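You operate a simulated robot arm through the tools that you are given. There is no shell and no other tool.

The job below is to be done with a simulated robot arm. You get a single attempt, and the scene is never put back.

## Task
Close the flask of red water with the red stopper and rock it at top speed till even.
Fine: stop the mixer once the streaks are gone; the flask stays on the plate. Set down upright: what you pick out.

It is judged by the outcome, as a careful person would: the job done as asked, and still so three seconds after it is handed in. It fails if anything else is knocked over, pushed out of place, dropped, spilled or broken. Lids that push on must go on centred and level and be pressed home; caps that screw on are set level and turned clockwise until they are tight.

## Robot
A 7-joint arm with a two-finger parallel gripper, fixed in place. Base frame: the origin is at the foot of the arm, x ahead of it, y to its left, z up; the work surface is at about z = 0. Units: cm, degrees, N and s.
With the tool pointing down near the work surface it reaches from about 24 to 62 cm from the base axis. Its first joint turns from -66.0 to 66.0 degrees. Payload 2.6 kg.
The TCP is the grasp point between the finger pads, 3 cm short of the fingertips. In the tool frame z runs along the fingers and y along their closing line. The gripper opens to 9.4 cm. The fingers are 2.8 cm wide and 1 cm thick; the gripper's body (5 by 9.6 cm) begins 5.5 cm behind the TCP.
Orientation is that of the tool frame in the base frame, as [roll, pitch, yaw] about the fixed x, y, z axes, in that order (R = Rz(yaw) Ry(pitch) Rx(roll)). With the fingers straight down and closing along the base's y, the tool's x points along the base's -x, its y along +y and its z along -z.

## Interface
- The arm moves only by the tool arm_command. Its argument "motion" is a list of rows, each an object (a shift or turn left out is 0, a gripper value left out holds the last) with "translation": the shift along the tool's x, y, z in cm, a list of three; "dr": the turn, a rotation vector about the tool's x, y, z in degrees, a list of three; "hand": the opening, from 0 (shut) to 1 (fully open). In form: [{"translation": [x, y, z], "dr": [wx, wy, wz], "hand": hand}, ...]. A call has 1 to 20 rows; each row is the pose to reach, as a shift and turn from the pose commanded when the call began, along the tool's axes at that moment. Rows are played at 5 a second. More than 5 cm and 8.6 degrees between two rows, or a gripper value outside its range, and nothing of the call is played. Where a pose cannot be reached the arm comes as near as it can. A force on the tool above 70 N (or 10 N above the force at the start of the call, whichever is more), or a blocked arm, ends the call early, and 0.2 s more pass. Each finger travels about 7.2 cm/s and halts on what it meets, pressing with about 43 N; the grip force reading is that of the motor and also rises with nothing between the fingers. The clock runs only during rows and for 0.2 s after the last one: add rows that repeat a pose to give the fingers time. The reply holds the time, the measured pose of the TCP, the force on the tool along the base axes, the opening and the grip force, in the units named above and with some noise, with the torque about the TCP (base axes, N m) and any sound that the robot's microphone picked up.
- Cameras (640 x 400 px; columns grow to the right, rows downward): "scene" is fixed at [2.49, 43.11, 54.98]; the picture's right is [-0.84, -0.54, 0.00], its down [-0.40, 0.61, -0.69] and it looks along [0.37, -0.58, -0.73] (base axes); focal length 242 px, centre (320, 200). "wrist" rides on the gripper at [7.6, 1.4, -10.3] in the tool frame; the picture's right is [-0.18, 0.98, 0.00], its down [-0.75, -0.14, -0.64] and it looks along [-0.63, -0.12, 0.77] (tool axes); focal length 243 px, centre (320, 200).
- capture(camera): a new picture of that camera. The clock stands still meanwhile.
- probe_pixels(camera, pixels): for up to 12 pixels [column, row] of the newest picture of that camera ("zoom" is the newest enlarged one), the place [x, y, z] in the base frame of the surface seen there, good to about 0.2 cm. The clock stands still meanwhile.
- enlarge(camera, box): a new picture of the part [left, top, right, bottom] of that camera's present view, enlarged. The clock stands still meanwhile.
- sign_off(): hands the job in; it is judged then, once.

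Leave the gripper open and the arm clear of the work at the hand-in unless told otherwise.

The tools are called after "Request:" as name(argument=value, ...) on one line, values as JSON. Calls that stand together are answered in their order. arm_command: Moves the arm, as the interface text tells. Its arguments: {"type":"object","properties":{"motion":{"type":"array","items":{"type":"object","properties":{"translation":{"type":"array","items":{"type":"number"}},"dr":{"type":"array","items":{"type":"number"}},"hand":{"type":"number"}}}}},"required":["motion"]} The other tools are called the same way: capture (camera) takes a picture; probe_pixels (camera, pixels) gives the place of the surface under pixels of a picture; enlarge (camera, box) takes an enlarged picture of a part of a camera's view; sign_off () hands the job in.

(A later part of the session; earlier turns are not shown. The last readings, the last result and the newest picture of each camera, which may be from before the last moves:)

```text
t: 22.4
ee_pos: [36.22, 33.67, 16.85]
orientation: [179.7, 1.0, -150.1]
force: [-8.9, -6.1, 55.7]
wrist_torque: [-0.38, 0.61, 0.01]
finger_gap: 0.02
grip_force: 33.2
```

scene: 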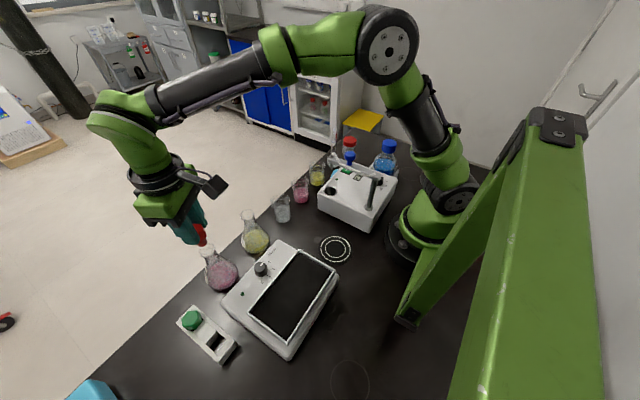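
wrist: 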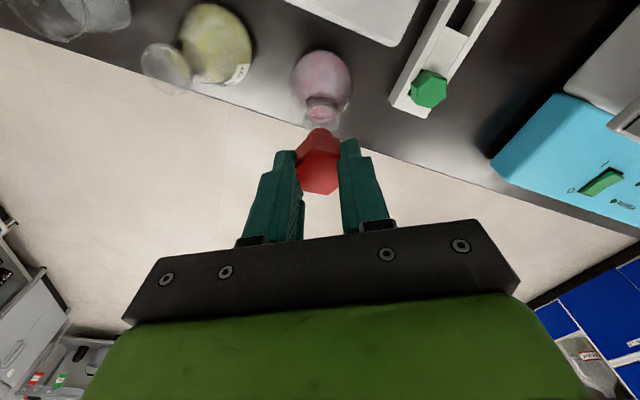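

55.7 N and no further travel — it behaves like a hard stop; but a sideways load is building. I'll shift the command 0.25 cm along tool x to cancel it and push a little more.

Request:
arm_command(motion=[{"translation": [0.15, 0, 0.0], "hand": 0}, {"translation": [0.25, 0, 0.05], "hand": 0}, {"translation": [0.25, 0, 0.1], "hand": 0}])

Request:
enlarge(camera="scene", box=[195, 240, 225, 265])

```text
t: 23.2
ee_pos: [35.95, 33.53, 16.82]
orientation: [179.8, 1.2, -150.0]
force: [-2.0, -0.1, 49.6]
wrist_torque: [-0.14, 0.21, 0.0]
finger_gap: 0.0
grip_force: 33.1
```

```text
16.00 times, centred on (210, 252) of scene
```

zoom: 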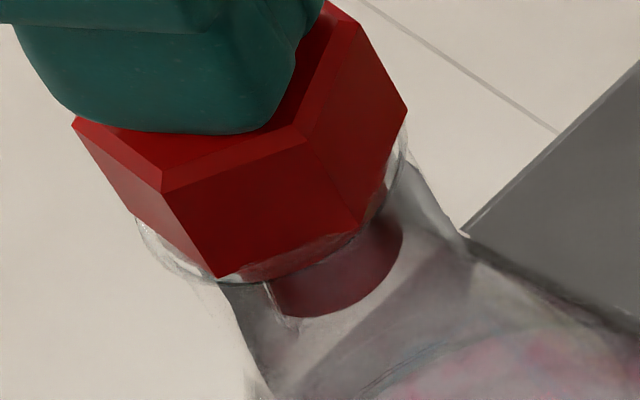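

Sideways load gone, 49.6 N. One more push of 0.15 cm toward ≈62 N.

Request:
arm_command(motion=[{"translation": [0.03, 0, 0.08], "hand": 0}, {"translation": [0.06, 0, 0.15], "hand": 0}, {"translation": [0.06, 0, 0.15], "hand": 0}, {"translation": [0.06, 0, 0.15], "hand": 0}])

```text
t: 24.2
ee_pos: [35.92, 33.72, 16.85]
orientation: [179.8, 1.4, -150.0]
force: [2.2, -0.9, 56.1]
wrist_torque: [-0.1, 0.12, 0.04]
finger_gap: 0.01
grip_force: 32.6
```

56 N with no more travel: it is fully home. Unloading and rising clear to inspect.

Request:
arm_command(motion=[{"translation": [-0.1, 0, -0.3], "hand": 0}, {"translation": [-0.3, 0, -0.7], "hand": 0}, {"translation": [-0.3, 0, -1.2], "hand": 0}, {"translation": [-0.3, 0, -2.2], "hand": 0}, {"translation": [-0.3, 0, -3.7], "hand": 0.3}, {"translation": [-0.3, 0, -5.7], "hand": 0.6}, {"translation": [-0.3, 0, -5.7], "hand": 0.6}])

Request:
enlarge(camera="scene", box=[180, 230, 240, 290])

Request:
capture(camera="wrist")

```text
t: 25.8
ee_pos: [35.94, 33.42, 21.51]
orientation: [180.0, 0.0, -150.0]
force: [0.6, 0.4, 0.6]
wrist_torque: [-0.02, -0.01, -0.01]
finger_gap: 5.65
grip_force: 0.1
```

```text
6.67 times, centred on (210, 260) of scene
```

zoom: 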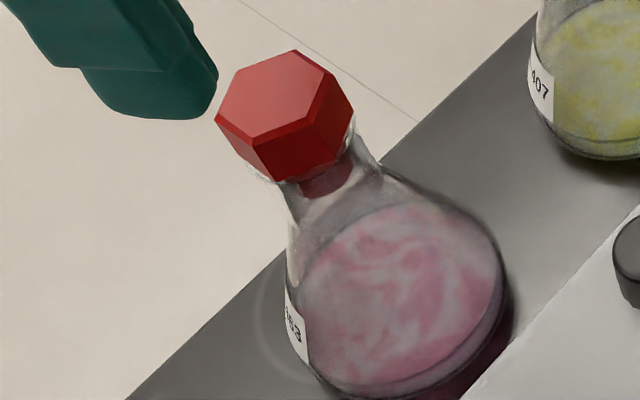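

```text
taken
```

wrist: 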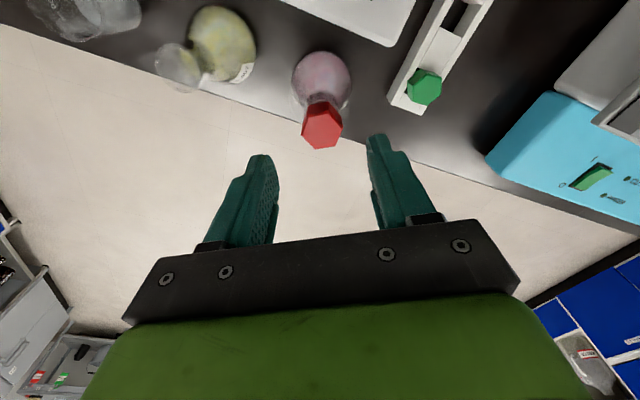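

The stopper is on straight and centred. Next I'll grip the flask at its neck/rim from above: hand to 0.65 and lower in stages, first to TCP z≈14.5.

Request:
arm_command(motion=[{"translation": [0, 0, 1.5], "hand": 0.7}, {"translation": [0, 0, 3.0], "hand": 0.7}, {"translation": [0, 0, 4.5], "hand": 0.7}, {"translation": [0, 0, 6.0], "hand": 0.7}, {"translation": [0, 0, 7.0], "hand": 0.7}, {"translation": [0, 0, 7.0], "hand": 0.7}])

Request:
capture(camera="wrist")

Request:
enlarge(camera="scene", box=[170, 210, 260, 300])

```text
t: 27.2
ee_pos: [35.9, 33.55, 14.54]
orientation: [-180.0, 0.0, -150.1]
force: [0.2, -0.8, 0.0]
wrist_torque: [0.02, -0.01, -0.01]
finger_gap: 6.6
grip_force: 0.0
```

```text
taken
```

wrist: 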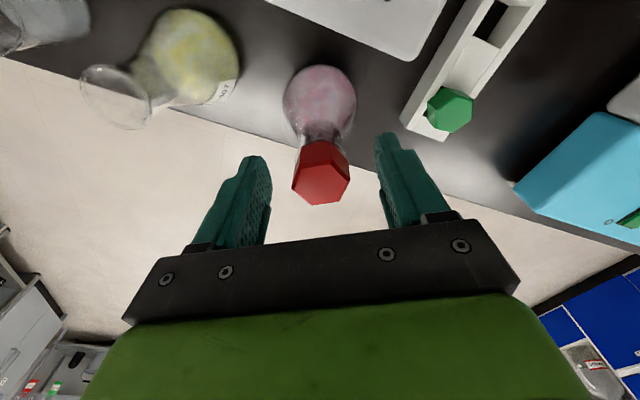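

```text
4.44 times, centred on (215, 255) of scene
```

zoom: 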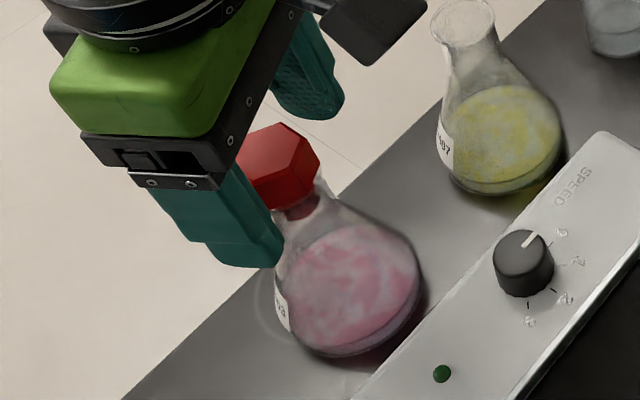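

Head is centred between the pads. Lowering 3.1 cm more so the pads reach the neck and rim.

Request:
arm_command(motion=[{"translation": [0, 0, 1.0], "hand": 0.7}, {"translation": [0, 0, 2.0], "hand": 0.7}, {"translation": [0, 0, 3.1], "hand": 0.7}, {"translation": [0, 0, 3.1], "hand": 0.7}])

Request:
enlarge(camera="scene", box=[170, 210, 260, 300])

Request:
capture(camera="wrist")

```text
t: 28.2
ee_pos: [36.05, 33.48, 11.41]
orientation: [180.0, 0.0, -150.1]
force: [-0.2, -0.2, -0.1]
wrist_torque: [-0.01, -0.01, -0.01]
finger_gap: 6.57
grip_force: 0.0
```

```text
4.44 times, centred on (215, 255) of scene
```

zoom: 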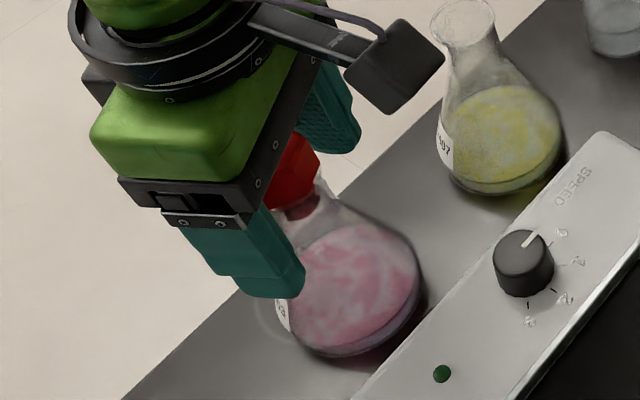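

```text
taken
```

wrist: 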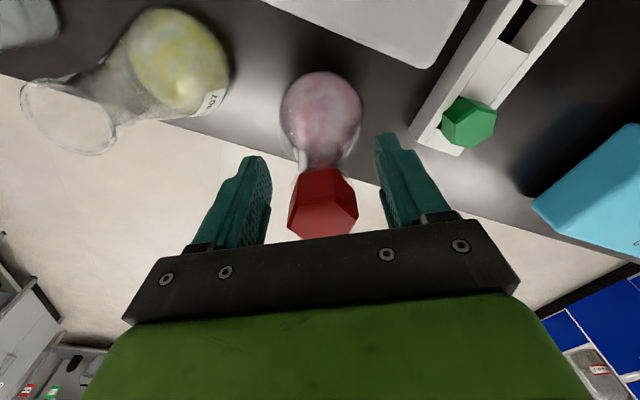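

Fingers are around neck and head without contact. Closing to grip.

Request:
arm_command(motion=[{"hand": 0.55}, {"hand": 0.42}, {"hand": 0.3}, {"hand": 0.2}, {"hand": 0.0}, {"hand": 0.0}])

Request:
enlarge(camera="scene", box=[170, 210, 260, 300])

Request:
enlarge(camera="wrist", box=[240, 60, 400, 260])

```text
t: 29.6
ee_pos: [36.08, 33.56, 11.54]
orientation: [179.9, 0.1, -150.0]
force: [-0.8, 0.9, 1.1]
wrist_torque: [0.07, 0.03, -0.03]
finger_gap: 2.94
grip_force: 43.0
```

```text
4.44 times, centred on (215, 255) of scene
```

zoom: 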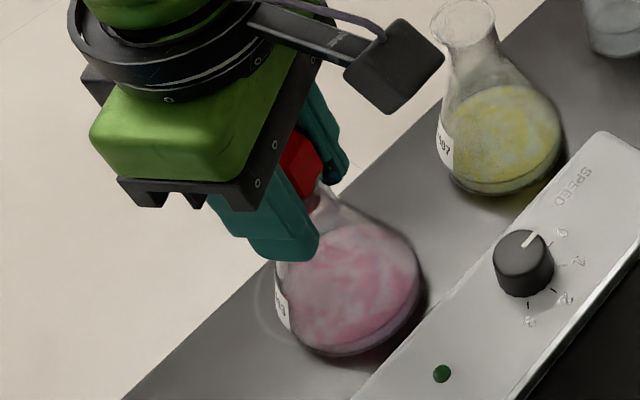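

```text
2.00 times, centred on (320, 160) of wrist
```

zoom: 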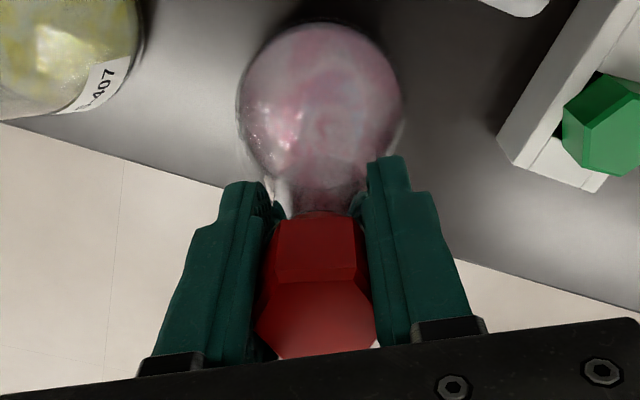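

Gap 2.94 with 43 N: held at the neck/rim. Lifting 2 cm slowly and checking.

Request:
arm_command(motion=[{"translation": [0, 0, -0.3], "hand": 0}, {"translation": [0, 0, -0.7], "hand": 0}, {"translation": [0, 0, -1.2], "hand": 0}, {"translation": [0, 0, -2.0], "hand": 0}, {"translation": [0, 0, -2.0], "hand": 0}])

Request:
enlarge(camera="scene", box=[170, 210, 260, 300])

```text
t: 30.8
ee_pos: [36.02, 33.42, 13.48]
orientation: [-180.0, 0.0, -150.0]
force: [-0.9, -1.2, -1.4]
wrist_torque: [-0.03, -0.03, 0.04]
finger_gap: 2.96
grip_force: 43.0
```

```text
4.44 times, centred on (215, 255) of scene
```

zoom: 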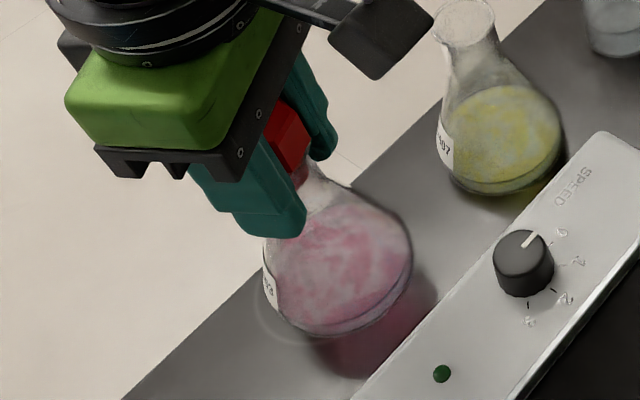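

The flask hangs upright, clear of the bench. Raising to TCP z≈23 (flask bottom ≈11.6, above the plate's lip at 8.3).

Request:
arm_command(motion=[{"translation": [0, 0, -0.8], "hand": 0}, {"translation": [0, 0, -2.2], "hand": 0}, {"translation": [0, 0, -4.0], "hand": 0}, {"translation": [0, 0, -5.8], "hand": 0}, {"translation": [0, 0, -7.6], "hand": 0}, {"translation": [0, 0, -8.9], "hand": 0}, {"translation": [0, 0, -9.6], "hand": 0}, {"translation": [0, 0, -9.6], "hand": 0}])

Request:
capture(camera="scene")

Request:
capture(camera="wrist")

```text
t: 32.6
ee_pos: [35.92, 33.62, 23.14]
orientation: [-179.9, 0.1, -150.0]
force: [0.1, -0.6, -1.4]
wrist_torque: [-0.01, -0.01, 0.0]
finger_gap: 2.92
grip_force: 43.3
```

```text
taken
```

scene: 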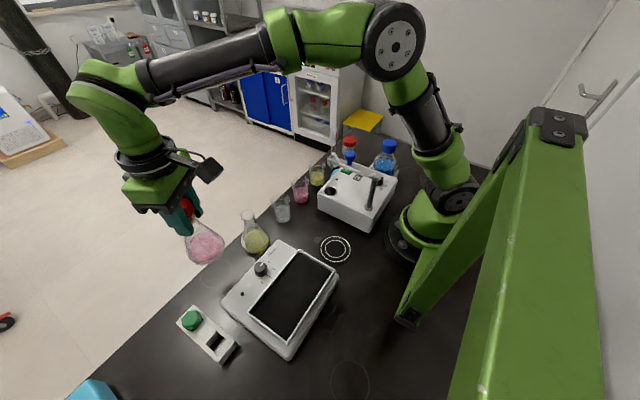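

```text
taken
```

wrist: 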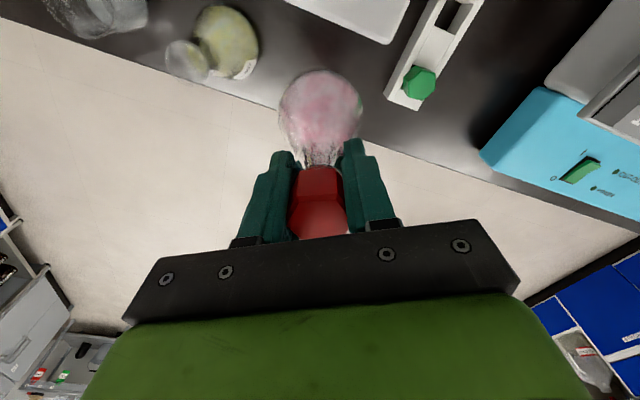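

Flask secure and upright. Carrying it level to over the plate, target (17.3, 31.8).

Request:
arm_command(motion=[{"translation": [0.68, 0.31, 0], "hand": 0}, {"translation": [2.05, 0.93, 0], "hand": 0}, {"translation": [3.76, 1.71, 0], "hand": 0}, {"translation": [5.63, 2.57, 0], "hand": 0}, {"translation": [7.51, 3.42, 0], "hand": 0}, {"translation": [9.39, 4.28, 0], "hand": 0}, {"translation": [11.27, 5.13, 0], "hand": 0}, {"translation": [13.14, 5.99, 0], "hand": 0}, {"translation": [14.85, 6.77, 0], "hand": 0}, {"translation": [16.05, 7.31, 0], "hand": 0}, {"translation": [16.73, 7.62, 0], "hand": 0}, {"translation": [17.07, 7.78, 0], "hand": 0}, {"translation": [17.07, 7.78, 0], "hand": 0}])

Request:
capture(camera="scene")

Request:
capture(camera="wrist")

```text
t: 35.4
ee_pos: [17.37, 31.69, 23.05]
orientation: [-180.0, -0.1, -150.0]
force: [0.4, -0.6, -1.4]
wrist_torque: [-0.04, 0.02, -0.01]
finger_gap: 2.91
grip_force: 42.8
```

```text
taken
```

scene: 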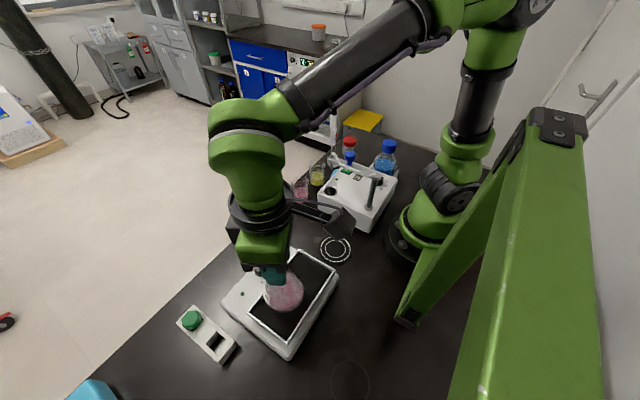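

```text
taken
```

wrist: 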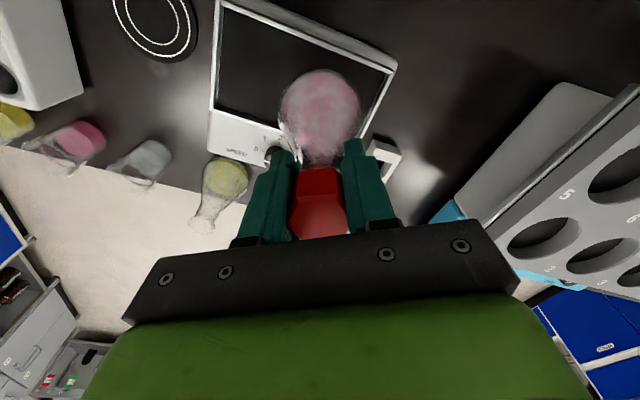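

The flask is over the plate. Zooming in the scene camera to check it against the lips before lowering.

Request:
enlarge(camera="scene", box=[215, 240, 345, 360])

Request:
enlarge(camera="wrist", box=[200, 0, 420, 180])

```text
3.33 times, centred on (280, 300) of scene
```

zoom: 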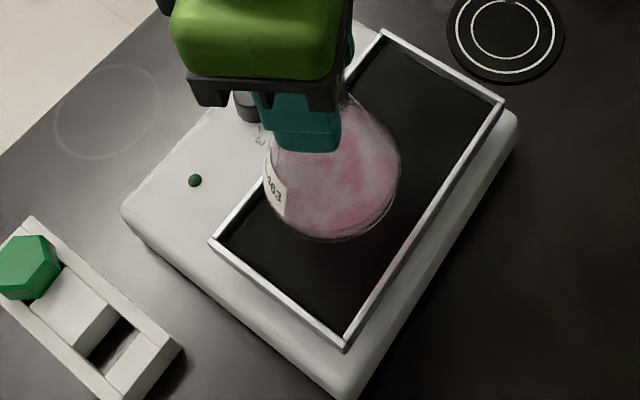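

```text
2.22 times, centred on (310, 90) of wrist
```

zoom: 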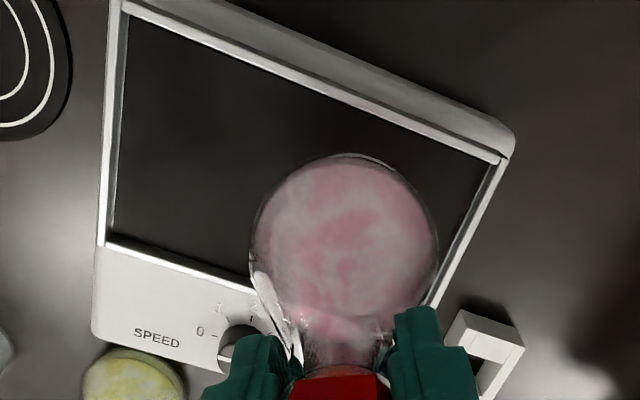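

Lowering 2.9 cm (flask bottom to ≈8.7, just above the lip height) and checking clearance.

Request:
arm_command(motion=[{"translation": [0, 0, 0.5], "hand": 0}, {"translation": [0, 0, 1.2], "hand": 0}, {"translation": [0, 0, 1.9], "hand": 0}, {"translation": [0, 0, 2.5], "hand": 0}, {"translation": [0, 0, 2.9], "hand": 0}, {"translation": [0, 0, 2.9], "hand": 0}])

Request:
enlarge(camera="scene", box=[215, 240, 345, 360])

Request:
enlarge(camera="wrist", box=[200, 0, 420, 180])

```text
t: 36.8
ee_pos: [17.29, 31.65, 20.24]
orientation: [-179.9, 0.0, -149.9]
force: [-0.1, -0.2, -1.6]
wrist_torque: [-0.02, -0.01, -0.01]
finger_gap: 2.95
grip_force: 43.0
```

```text
3.33 times, centred on (280, 300) of scene
```

zoom: 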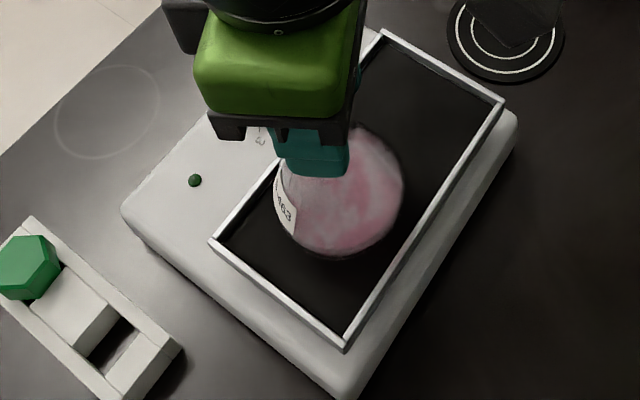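

```text
2.22 times, centred on (310, 90) of wrist
```

zoom: 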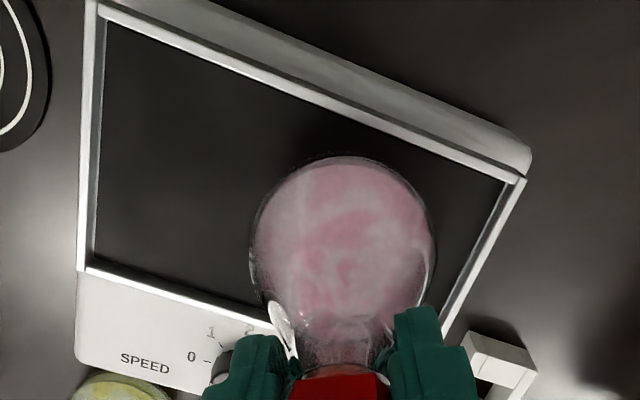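

Probing the flask body edges and nearby lips to verify centring across the plate's width.

Request:
probe_pixels(camera="zoom", pixels=[[340, 165], [265, 240], [428, 240], [345, 230], [300, 60], [430, 140], [180, 292], [470, 255], [330, 110], [290, 185], [400, 190], [450, 200]])

```text
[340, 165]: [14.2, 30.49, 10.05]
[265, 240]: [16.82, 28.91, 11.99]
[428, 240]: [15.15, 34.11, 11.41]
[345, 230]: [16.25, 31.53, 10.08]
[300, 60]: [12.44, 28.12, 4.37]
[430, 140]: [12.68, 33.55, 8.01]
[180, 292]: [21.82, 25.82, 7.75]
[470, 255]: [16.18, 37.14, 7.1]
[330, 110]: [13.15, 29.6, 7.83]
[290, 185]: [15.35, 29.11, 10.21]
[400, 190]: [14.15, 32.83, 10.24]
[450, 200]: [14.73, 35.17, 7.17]
```

Centred: body radius ≈3.3 about (17.3,31.7), with ~0.7 cm to each lip. Lowering gently 1.1 cm.

Request:
arm_command(motion=[{"translation": [0, 0, 0.3], "hand": 0}, {"translation": [0, 0, 0.6], "hand": 0}, {"translation": [0, 0, 0.8], "hand": 0}, {"translation": [0, 0, 0.95], "hand": 0}, {"translation": [0, 0, 1.1], "hand": 0}, {"translation": [0, 0, 1.1], "hand": 0}])

```text
t: 38.2
ee_pos: [17.35, 31.71, 19.06]
orientation: [-179.9, 0.0, -149.9]
force: [-0.3, 0.6, 0.1]
wrist_torque: [-0.03, -0.03, 0.02]
finger_gap: 2.91
grip_force: 42.7
```

Force along z went from -1.4 to about 0: just touching. Lowering 0.15 cm more.

Request:
arm_command(motion=[{"translation": [0, 0, 0.08], "hand": 0}, {"translation": [0, 0, 0.15], "hand": 0}, {"translation": [0, 0, 0.15], "hand": 0}])

Request:
enlarge(camera="scene", box=[215, 240, 345, 360])

```text
t: 39.0
ee_pos: [17.45, 31.8, 19.05]
orientation: [-180.0, 0.1, -150.1]
force: [-0.6, 0.5, 2.9]
wrist_torque: [0.02, 0.09, 0.03]
finger_gap: 2.9
grip_force: 43.4
```

```text
3.33 times, centred on (280, 300) of scene
```

zoom: 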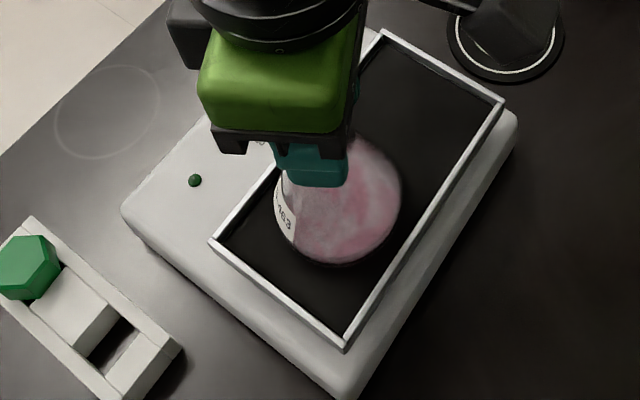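

The flask stands on the mat (2.9 N). Opening the fingers.

Request:
arm_command(motion=[{"hand": 0.33}, {"hand": 0.4}, {"hand": 0.5}, {"hand": 0.6}, {"hand": 0.7}, {"hand": 0.7}])

Request:
enlarge(camera="scene", box=[215, 240, 345, 360])

Request:
capture(camera="wrist")

```text
t: 40.4
ee_pos: [17.37, 31.71, 18.93]
orientation: [-179.9, 0.1, -150.0]
force: [0.1, 0.3, 0.0]
wrist_torque: [-0.02, -0.01, -0.01]
finger_gap: 6.58
grip_force: 0.1
```

```text
3.33 times, centred on (280, 300) of scene
```

zoom: 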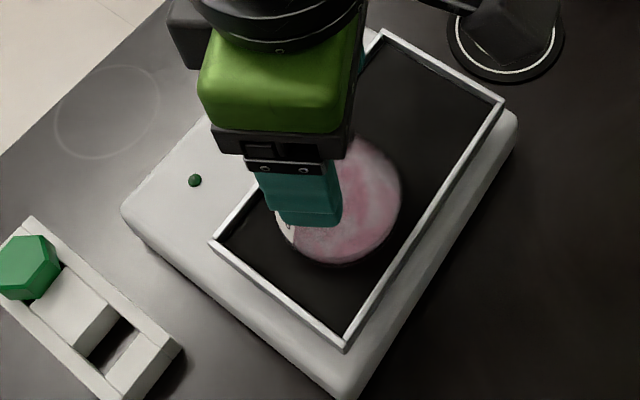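

```text
taken
```

wrist: 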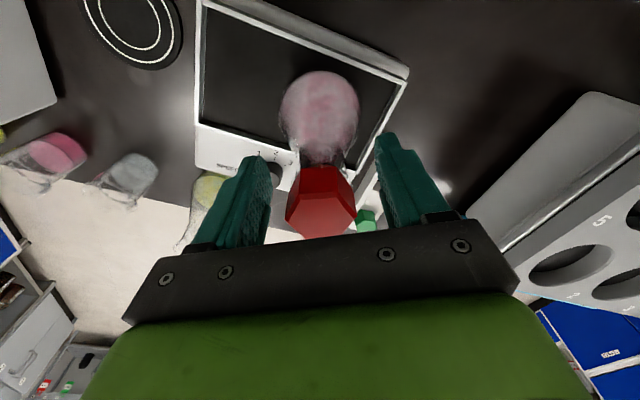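

The flask stands free. Rising straight up 10 cm to clear the stopper.

Request:
arm_command(motion=[{"translation": [0, 0, -1.0], "hand": 0.7}, {"translation": [0, 0, -2.5], "hand": 0.7}, {"translation": [0, 0, -4.5], "hand": 0.7}, {"translation": [0, 0, -6.5], "hand": 0.7}, {"translation": [0, 0, -8.5], "hand": 0.7}, {"translation": [0, 0, -10.5], "hand": 0.7}, {"translation": [0, 0, -10.5], "hand": 0.7}])

Request:
capture(camera="scene")

Request:
capture(camera="wrist")

```text
t: 42.0
ee_pos: [17.33, 31.68, 29.58]
orientation: [179.9, -0.1, -150.0]
force: [0.2, 0.4, -0.3]
wrist_torque: [0.0, -0.01, -0.02]
finger_gap: 6.56
grip_force: 0.0
```

```text
taken
```

scene: 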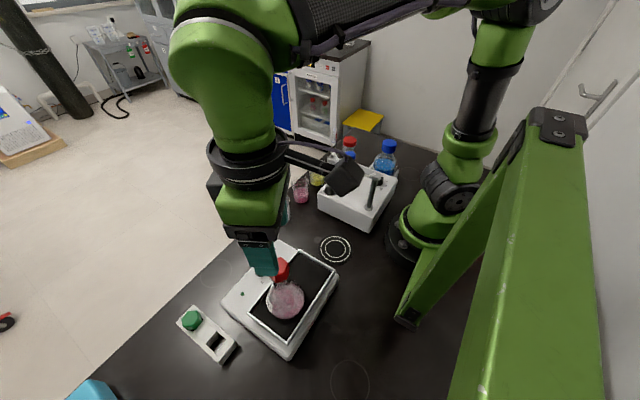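

```text
taken
```

wrist: 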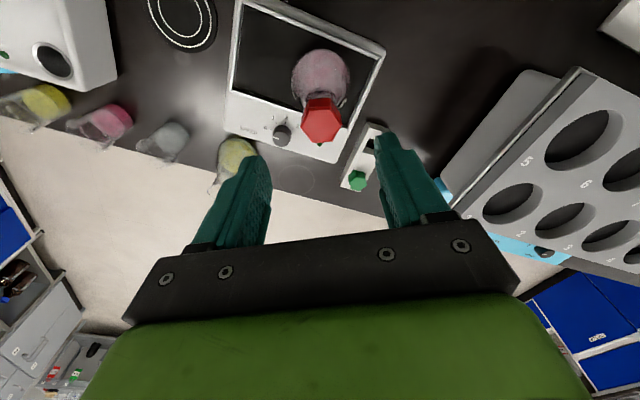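

The flask stands upright on the plate with its stopper. Now moving over to the knob (≈26.6, 29.1) at height, turning the wrist +60° so the camera arm swings away from the flask.

Request:
arm_command(motion=[{"translation": [-0.84, -0.86, 0], "dr": [0, 0, -7.5], "hand": 0.7}, {"translation": [-1.69, -1.73, 0], "dr": [0, 0, -15], "hand": 0.7}, {"translation": [-2.53, -2.59, 0], "dr": [0, 0, -22.5], "hand": 0.7}, {"translation": [-3.38, -3.45, 0], "dr": [0, 0, -30], "hand": 0.7}, {"translation": [-4.22, -4.31, 0], "dr": [0, 0, -37.5], "hand": 0.7}, {"translation": [-5.07, -5.18, 0], "dr": [0, 0, -45], "hand": 0.7}, {"translation": [-5.91, -6.04, 0], "dr": [0, 0, -52.5], "hand": 0.7}, {"translation": [-6.75, -6.9, 0], "dr": [0, 0, -60], "hand": 0.7}, {"translation": [-6.75, -6.9, 0], "dr": [0, 0, -60], "hand": 0.7}])

Request:
capture(camera="scene")

Request:
capture(camera="wrist")

```text
t: 44.0
ee_pos: [26.63, 28.95, 29.42]
orientation: [-179.9, 0.0, -89.9]
force: [0.3, 0.6, 0.1]
wrist_torque: [0.0, -0.02, 0.0]
finger_gap: 6.58
grip_force: 0.0
```

```text
taken
```

scene: 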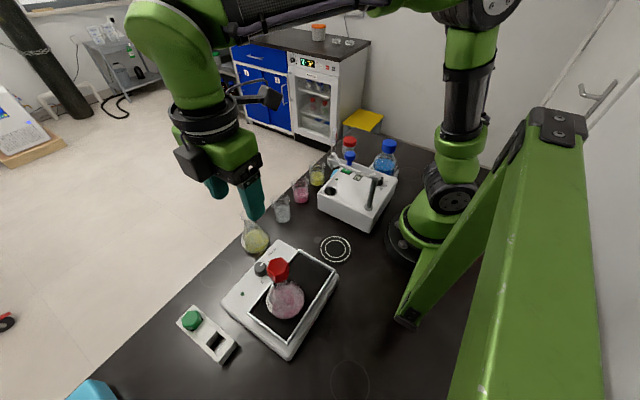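

```text
taken
```

wrist: 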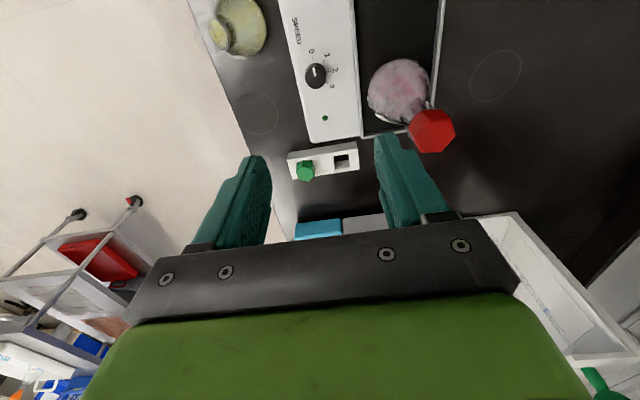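

Yaw -90° is reached fine. The knob appears at (316,75) with its pointer at 0. Zooming on it for centre and mark angles.

Request:
enlarge(camera="wrist", box=[285, 35, 355, 130])

```text
4.21 times, centred on (320, 82) of wrist
```

zoom: 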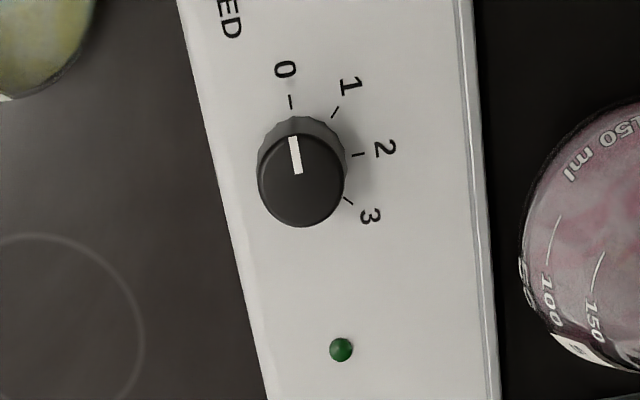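

Request:
probe_pixels(camera="zoom", pixels=[[301, 178], [260, 178], [343, 178], [301, 140], [301, 224], [291, 103], [334, 112], [358, 155], [348, 200], [290, 140], [300, 172], [341, 350]])

```text
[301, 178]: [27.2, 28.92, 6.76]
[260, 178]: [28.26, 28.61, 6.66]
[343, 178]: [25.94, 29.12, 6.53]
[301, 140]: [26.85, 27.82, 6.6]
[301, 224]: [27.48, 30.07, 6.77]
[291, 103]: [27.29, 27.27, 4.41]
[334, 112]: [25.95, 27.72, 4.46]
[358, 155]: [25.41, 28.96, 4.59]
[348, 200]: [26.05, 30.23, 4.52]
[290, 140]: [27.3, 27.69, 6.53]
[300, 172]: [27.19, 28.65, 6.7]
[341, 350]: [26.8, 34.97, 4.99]
```

Knob centre ≈(27.12, 28.92), radius ≈1.17, top z≈6.7, panel z≈4.5. Marks: 0 at −84°, 1 at −134°, 2 at −181°, 3 at −231° — so 0→3 is ≈148° clockwise from above. I'll test turning the wrist further (to yaw −30°) at this height, to get a long clockwise stroke with the camera staying off the flask.

Request:
arm_command(motion=[{"translation": [0.05, -0.13, 0], "dr": [0, 0, -7.5], "hand": 0.5}, {"translation": [0.1, -0.26, 0], "dr": [0, 0, -15], "hand": 0.5}, {"translation": [0.14, -0.4, 0], "dr": [0, 0, -22.5], "hand": 0.5}, {"translation": [0.18, -0.52, 0], "dr": [0, 0, -30], "hand": 0.5}, {"translation": [0.18, -0.52, 0], "dr": [0, 0, -37.5], "hand": 0.5}, {"translation": [0.18, -0.52, 0], "dr": [0, 0, -45], "hand": 0.5}, {"translation": [0.18, -0.52, 0], "dr": [0, 0, -52.5], "hand": 0.5}, {"translation": [0.18, -0.52, 0], "dr": [0, 0, -60], "hand": 0.5}, {"translation": [0.18, -0.52, 0], "dr": [0, 0, -60], "hand": 0.5}])

Request:
capture(camera="scene")

```text
t: 46.0
ee_pos: [27.11, 28.89, 29.52]
orientation: [-180.0, 0.0, -29.9]
force: [0.2, 0.7, -0.1]
wrist_torque: [-0.01, 0.02, 0.01]
finger_gap: 4.7
grip_force: 0.0
```

```text
taken
```

scene: 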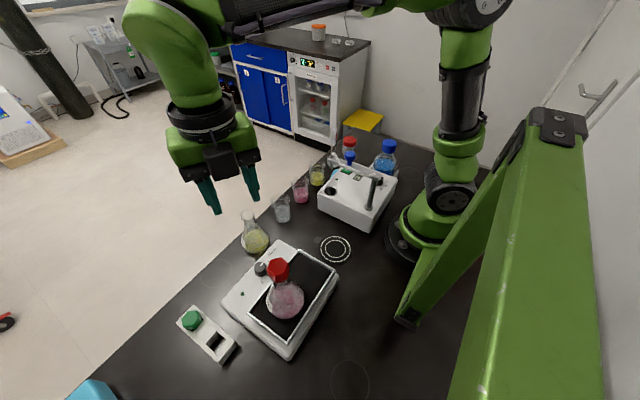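

Yaw −30° reached. Testing a further +45° (to yaw +15°) at this height.

Request:
arm_command(motion=[{"dr": [0, 0, -7.5], "hand": 0.5}, {"dr": [0, 0, -15], "hand": 0.5}, {"dr": [0, 0, -22.5], "hand": 0.5}, {"dr": [0, 0, -30], "hand": 0.5}, {"dr": [0, 0, -37.5], "hand": 0.5}, {"dr": [0, 0, -45], "hand": 0.5}, {"dr": [0, 0, -45], "hand": 0.5}])

Request:
capture(camera="scene")

Request:
capture(camera="wrist")

```text
t: 47.6
ee_pos: [27.11, 28.98, 29.44]
orientation: [179.9, -0.1, 15.1]
force: [-0.5, -0.6, 0.4]
wrist_torque: [0.0, 0.0, 0.01]
finger_gap: 4.71
grip_force: 0.1
```

```text
taken
```

scene: 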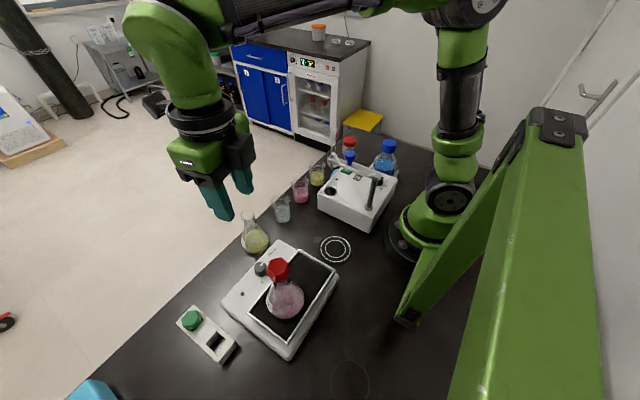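

```text
taken
```

wrist: 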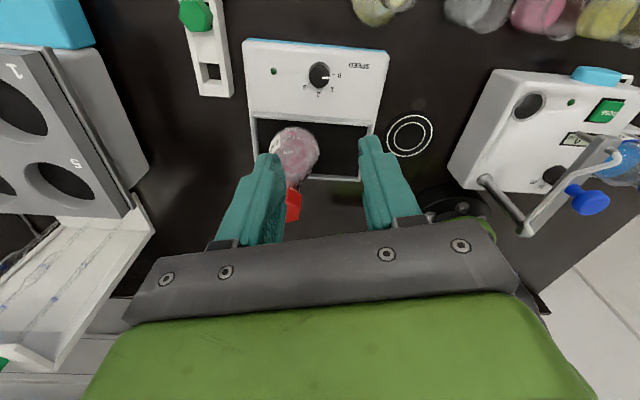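

Yaw +15° works, so one clockwise stroke of ~150° (to −135°) is possible with the camera away from the flask. Lowering to TCP z≈13 above the knob.

Request:
arm_command(motion=[{"translation": [0, 0, 2.5], "hand": 0.48}, {"translation": [0, 0, 5.5], "hand": 0.48}, {"translation": [0, 0, 8.5], "hand": 0.48}, {"translation": [0, 0, 11.5], "hand": 0.48}, {"translation": [0, 0, 14.5], "hand": 0.48}, {"translation": [0, 0, 16.4], "hand": 0.48}, {"translation": [0, 0, 16.4], "hand": 0.48}])

Request:
capture(camera="wrist")

Request:
capture(camera="scene")

```text
t: 49.2
ee_pos: [27.23, 28.84, 12.73]
orientation: [180.0, 0.1, 15.0]
force: [0.4, -0.4, 0.4]
wrist_torque: [0.0, -0.02, 0.01]
finger_gap: 4.51
grip_force: 0.1
```

```text
taken
```

wrist: 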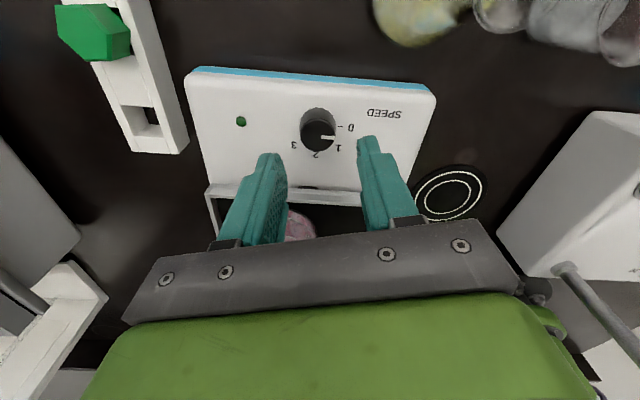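

```text
taken
```

scene: 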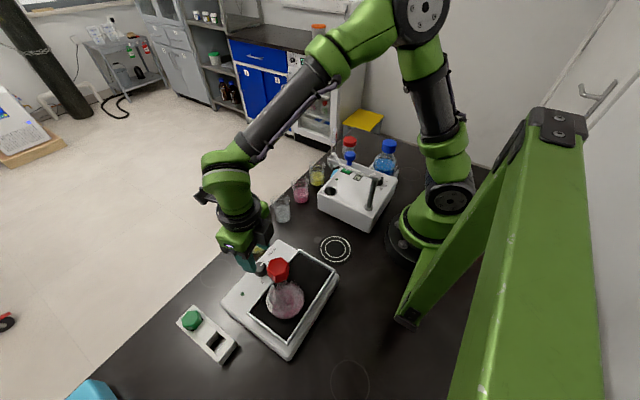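

The knob lies between the fingers at (318,130). Zooming to check its centre relative to the TCP.

Request:
enlarge(camera="wrist", box=[270, 90, 370, 180])

```text
4.44 times, centred on (320, 135) of wrist
```

zoom: 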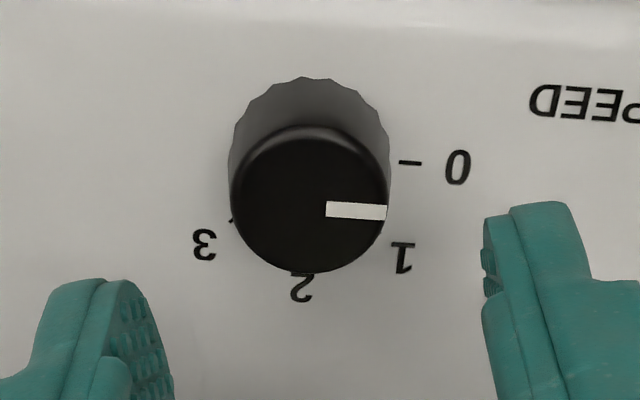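

Request:
probe_pixels(camera="zoom", pixels=[[310, 200], [236, 200], [384, 195], [310, 130], [310, 266], [330, 209], [383, 213], [410, 162], [405, 245], [300, 274], [232, 220], [310, 90]])

```text
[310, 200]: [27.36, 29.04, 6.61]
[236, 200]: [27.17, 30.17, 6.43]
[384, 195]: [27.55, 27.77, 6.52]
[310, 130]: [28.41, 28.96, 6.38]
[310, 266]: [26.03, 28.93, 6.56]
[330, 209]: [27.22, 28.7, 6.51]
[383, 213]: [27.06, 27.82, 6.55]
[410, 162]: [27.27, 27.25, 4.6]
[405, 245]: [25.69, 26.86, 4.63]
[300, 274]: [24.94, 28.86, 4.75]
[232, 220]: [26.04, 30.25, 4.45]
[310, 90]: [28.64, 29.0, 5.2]
```

Knob centre refined to (27.2, 28.97), top z≈6.55. Lowering 5.1 cm so the fingertips (≈4.86) straddle the knob just above the panel (≈4.55).

Request:
arm_command(motion=[{"translation": [0.09, -0.03, 1.5], "hand": 0.48}, {"translation": [0.09, -0.03, 3.0], "hand": 0.48}, {"translation": [0.09, -0.03, 4.2], "hand": 0.48}, {"translation": [0.09, -0.03, 5.1], "hand": 0.48}, {"translation": [0.09, -0.03, 5.1], "hand": 0.48}])

Request:
enlarge(camera="wrist", box=[230, 90, 410, 240])

Request:
enlarge(camera="scene", box=[190, 180, 350, 360])

```text
t: 50.4
ee_pos: [27.27, 28.86, 7.79]
orientation: [180.0, 0.0, 15.0]
force: [-0.2, 0.9, -0.6]
wrist_torque: [0.03, 0.0, -0.01]
finger_gap: 4.54
grip_force: 0.0
```

```text
2.67 times, centred on (320, 165) of wrist
```

zoom: 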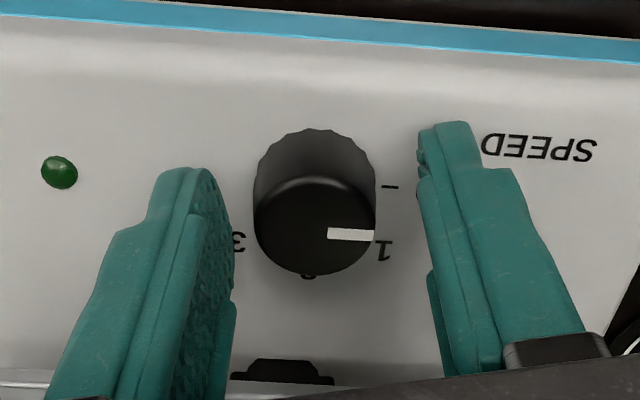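

```text
2.22 times, centred on (270, 270) of scene
```

zoom: 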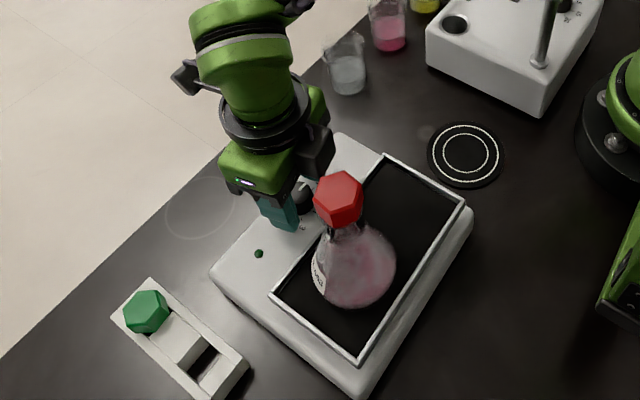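

Fingers straddle the knob. Closing on it.

Request:
arm_command(motion=[{"hand": 0.38}, {"hand": 0.28}, {"hand": 0.1}, {"hand": 0.0}, {"hand": 0.0}])

Request:
enlarge(camera="wrist", box=[230, 90, 410, 240])

```text
t: 51.6
ee_pos: [27.3, 29.12, 7.86]
orientation: [-179.9, 0.0, 15.1]
force: [-1.3, 15.5, -6.5]
wrist_torque: [0.44, -0.04, -0.09]
finger_gap: 2.71
grip_force: 45.0
```

```text
2.67 times, centred on (320, 165) of wrist
```

zoom: 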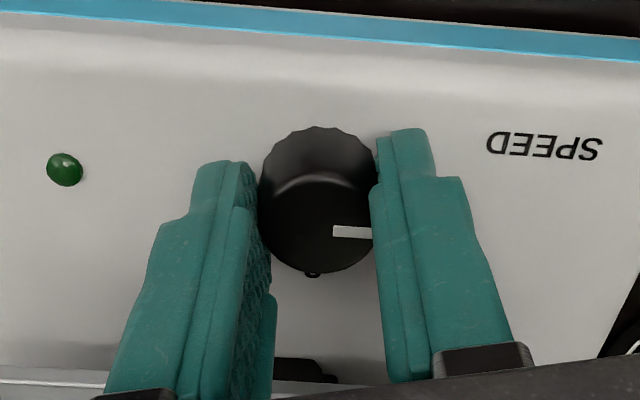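

Gripped (gap 2.71), but a 15 N sideways force shows the knob centre is ≈0.15 cm further in +y. Shifting the command to relax it.

Request:
arm_command(motion=[{"translation": [0.03, -0.1, 0], "hand": 0}, {"translation": [0.05, -0.18, -0.03], "hand": 0}, {"translation": [0.05, -0.18, -0.03], "hand": 0}])

```text
t: 52.4
ee_pos: [27.22, 28.97, 7.85]
orientation: [180.0, 0.1, 15.0]
force: [2.9, 12.1, -30.0]
wrist_torque: [0.41, -0.74, -0.12]
finger_gap: 2.69
grip_force: 44.8
```

Readings are odd (−30 N in z). I'll hold still to re-read.

Request:
arm_command(motion=[{"hand": 0}, {"hand": 0}])

Request:
enlarge(camera="wrist", box=[230, 90, 410, 240])

```text
t: 53.0
ee_pos: [27.33, 29.06, 7.8]
orientation: [179.9, 0.2, 14.9]
force: [5.4, 11.7, -37.3]
wrist_torque: [0.28, -0.2, -0.22]
finger_gap: 2.74
grip_force: 44.8
```

```text
2.67 times, centred on (320, 165) of wrist
```

zoom: 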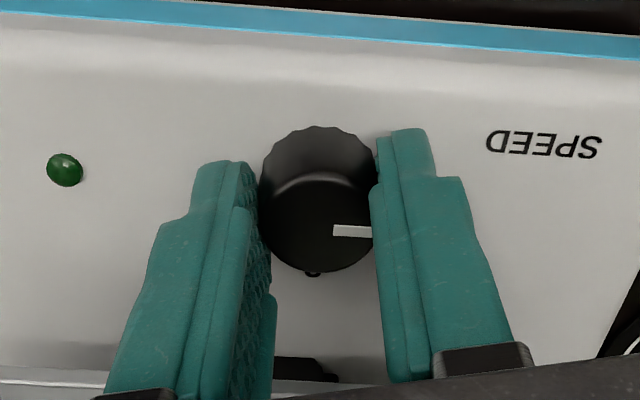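

Forces are building because the arm pulls against the fixed knob. I'll open the fingers to release the strain and re-measure.

Request:
arm_command(motion=[{"translation": [0, 0, 0.0], "hand": 0.3}, {"translation": [0, 0, 0.0], "hand": 0.4}, {"translation": [0, 0, 0.0], "hand": 0.45}, {"translation": [0, 0, 0.0], "hand": 0.45}])

Request:
enlarge(camera="wrist", box=[250, 100, 390, 230])

```text
t: 54.0
ee_pos: [27.29, 29.06, 7.92]
orientation: [180.0, 0.0, 15.1]
force: [0.8, 0.3, 0.6]
wrist_torque: [-0.02, 0.02, 0.02]
finger_gap: 4.21
grip_force: 0.0
```

```text
3.08 times, centred on (320, 165) of wrist
```

zoom: 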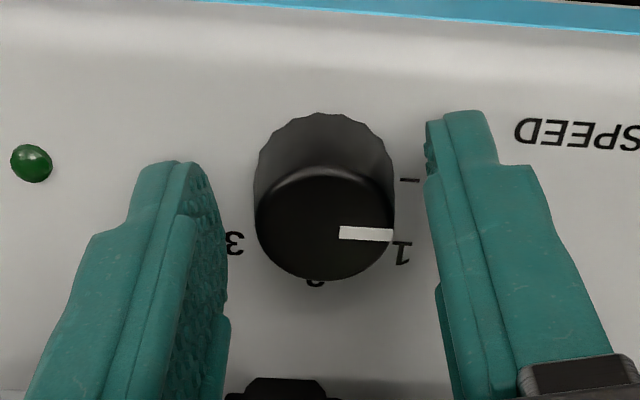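

Forces are zero again; the knob is ≈0.08 cm toward image right of the TCP axis. I'll correct by 0.07 cm and close more softly (0.27), then read the forces.

Request:
arm_command(motion=[{"translation": [-0.02, 0.07, 0.0], "hand": 0.45}, {"translation": [-0.02, 0.07, 0.0], "hand": 0.36}, {"translation": [-0.02, 0.07, 0.0], "hand": 0.3}, {"translation": [-0.02, 0.07, 0.0], "hand": 0.27}, {"translation": [-0.02, 0.07, 0.0], "hand": 0.27}])

```text
t: 55.2
ee_pos: [27.15, 28.94, 7.98]
orientation: [-179.9, 0.0, 15.0]
force: [-0.1, -1.2, 1.2]
wrist_torque: [-0.04, 0.02, -0.03]
finger_gap: 2.68
grip_force: 44.9
```

Clean grip now (forces ≈0). Turning clockwise 24° as a first test.

Request:
arm_command(motion=[{"dr": [0, 0, 8], "hand": 0.27}, {"dr": [0, 0, 16], "hand": 0.27}, {"dr": [0, 0, 24], "hand": 0.27}])

Request:
enlarge(camera="wrist", box=[230, 90, 410, 240])

```text
t: 56.0
ee_pos: [27.24, 28.96, 7.95]
orientation: [179.9, 0.1, -9.2]
force: [-1.3, -12.3, 15.1]
wrist_torque: [-0.27, 0.57, -0.02]
finger_gap: 2.65
grip_force: 45.1
```

```text
2.67 times, centred on (320, 165) of wrist
```

zoom: 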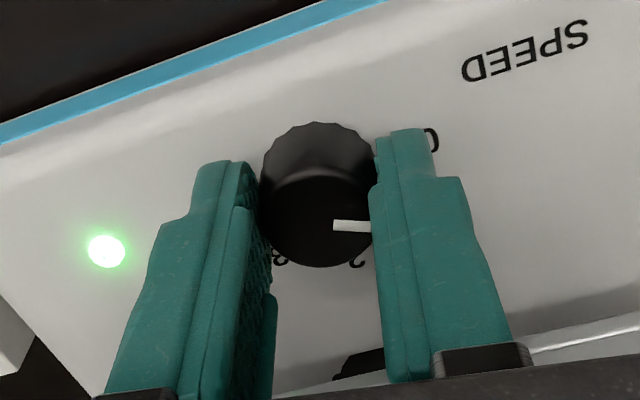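

The green LED is lit — the mixer is running and the knob turns with the grip. Continuing clockwise another 56° with a small relief shift.

Request:
arm_command(motion=[{"translation": [0.01, 0.04, -0.05], "dr": [0, 0, 8], "hand": 0.27}, {"translation": [0.01, 0.08, -0.08], "dr": [0, 0, 16], "hand": 0.27}, {"translation": [0.01, 0.08, -0.08], "dr": [0, 0, 24], "hand": 0.27}, {"translation": [0.01, 0.08, -0.08], "dr": [0, 0, 32], "hand": 0.27}, {"translation": [0.01, 0.08, -0.08], "dr": [0, 0, 40], "hand": 0.27}, {"translation": [0.01, 0.08, -0.08], "dr": [0, 0, 48], "hand": 0.27}, {"translation": [0.01, 0.08, -0.08], "dr": [0, 0, 56], "hand": 0.27}])

Request:
enlarge(camera="wrist", box=[230, 90, 410, 240])

Request:
enlarge(camera="scene", box=[190, 180, 350, 360])

```text
t: 57.6
ee_pos: [27.22, 28.99, 8.03]
orientation: [180.0, -0.1, -65.1]
force: [11.1, 3.3, -22.8]
wrist_torque: [-0.06, -0.23, 0.0]
finger_gap: 2.67
grip_force: 45.0
```

```text
2.67 times, centred on (320, 165) of wrist
```

zoom: 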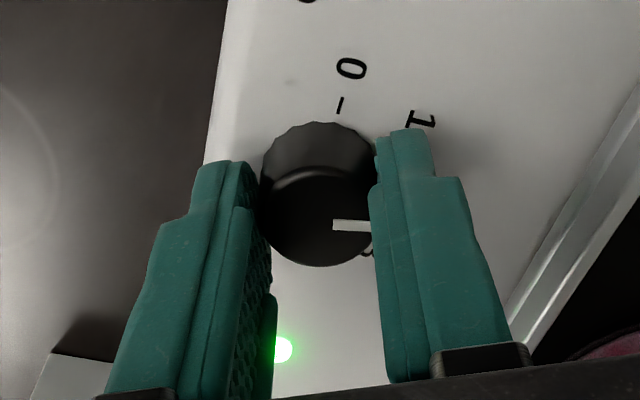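

```text
2.22 times, centred on (270, 270) of scene
```

zoom: 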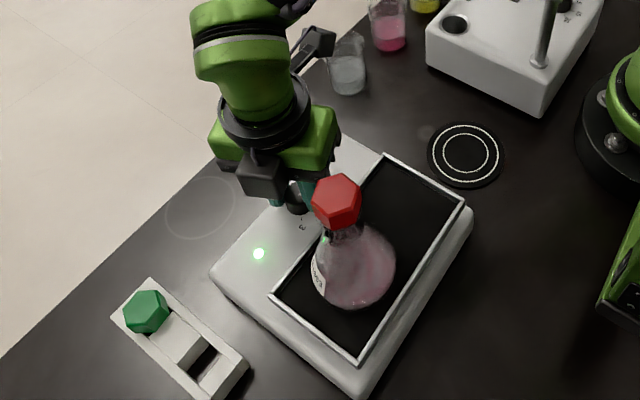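

Turned 80° so far (between 1 and 2), rocking starts, flask stable. Continuing 64° more with small relief.

Request:
arm_command(motion=[{"translation": [0.01, -0.04, 0.05], "dr": [0, 0, 8], "hand": 0.27}, {"translation": [0.02, -0.08, 0.08], "dr": [0, 0, 16], "hand": 0.27}, {"translation": [0.02, -0.08, 0.08], "dr": [0, 0, 24], "hand": 0.27}, {"translation": [0.02, -0.08, 0.08], "dr": [0, 0, 32], "hand": 0.27}, {"translation": [0.02, -0.08, 0.08], "dr": [0, 0, 40], "hand": 0.27}, {"translation": [0.02, -0.08, 0.08], "dr": [0, 0, 48], "hand": 0.27}, {"translation": [0.02, -0.08, 0.08], "dr": [0, 0, 56], "hand": 0.27}, {"translation": [0.02, -0.08, 0.08], "dr": [0, 0, 64], "hand": 0.27}])

Request:
enlarge(camera="wrist", box=[230, 90, 410, 240])

Request:
enlarge(camera="scene", box=[190, 180, 350, 360])

```text
t: 59.4
ee_pos: [27.29, 29.14, 8.02]
orientation: [179.9, 0.1, -128.9]
force: [-6.0, -9.1, -1.2]
wrist_torque: [0.07, -0.04, 0.68]
finger_gap: 2.71
grip_force: 45.5
```

```text
2.67 times, centred on (320, 165) of wrist
```

zoom: 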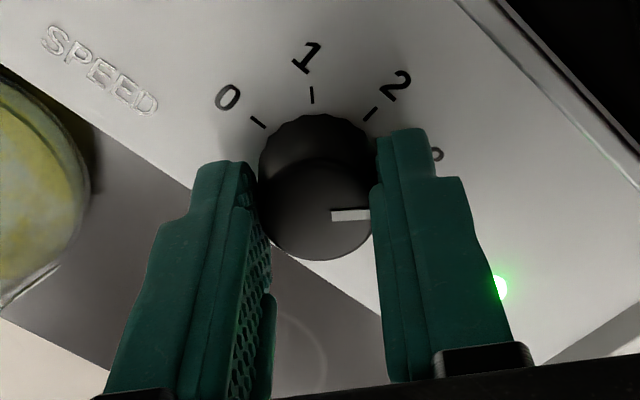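

```text
2.22 times, centred on (270, 270) of scene
```

zoom: 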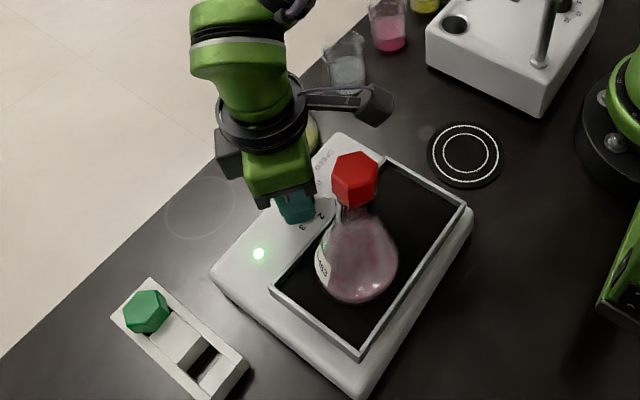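

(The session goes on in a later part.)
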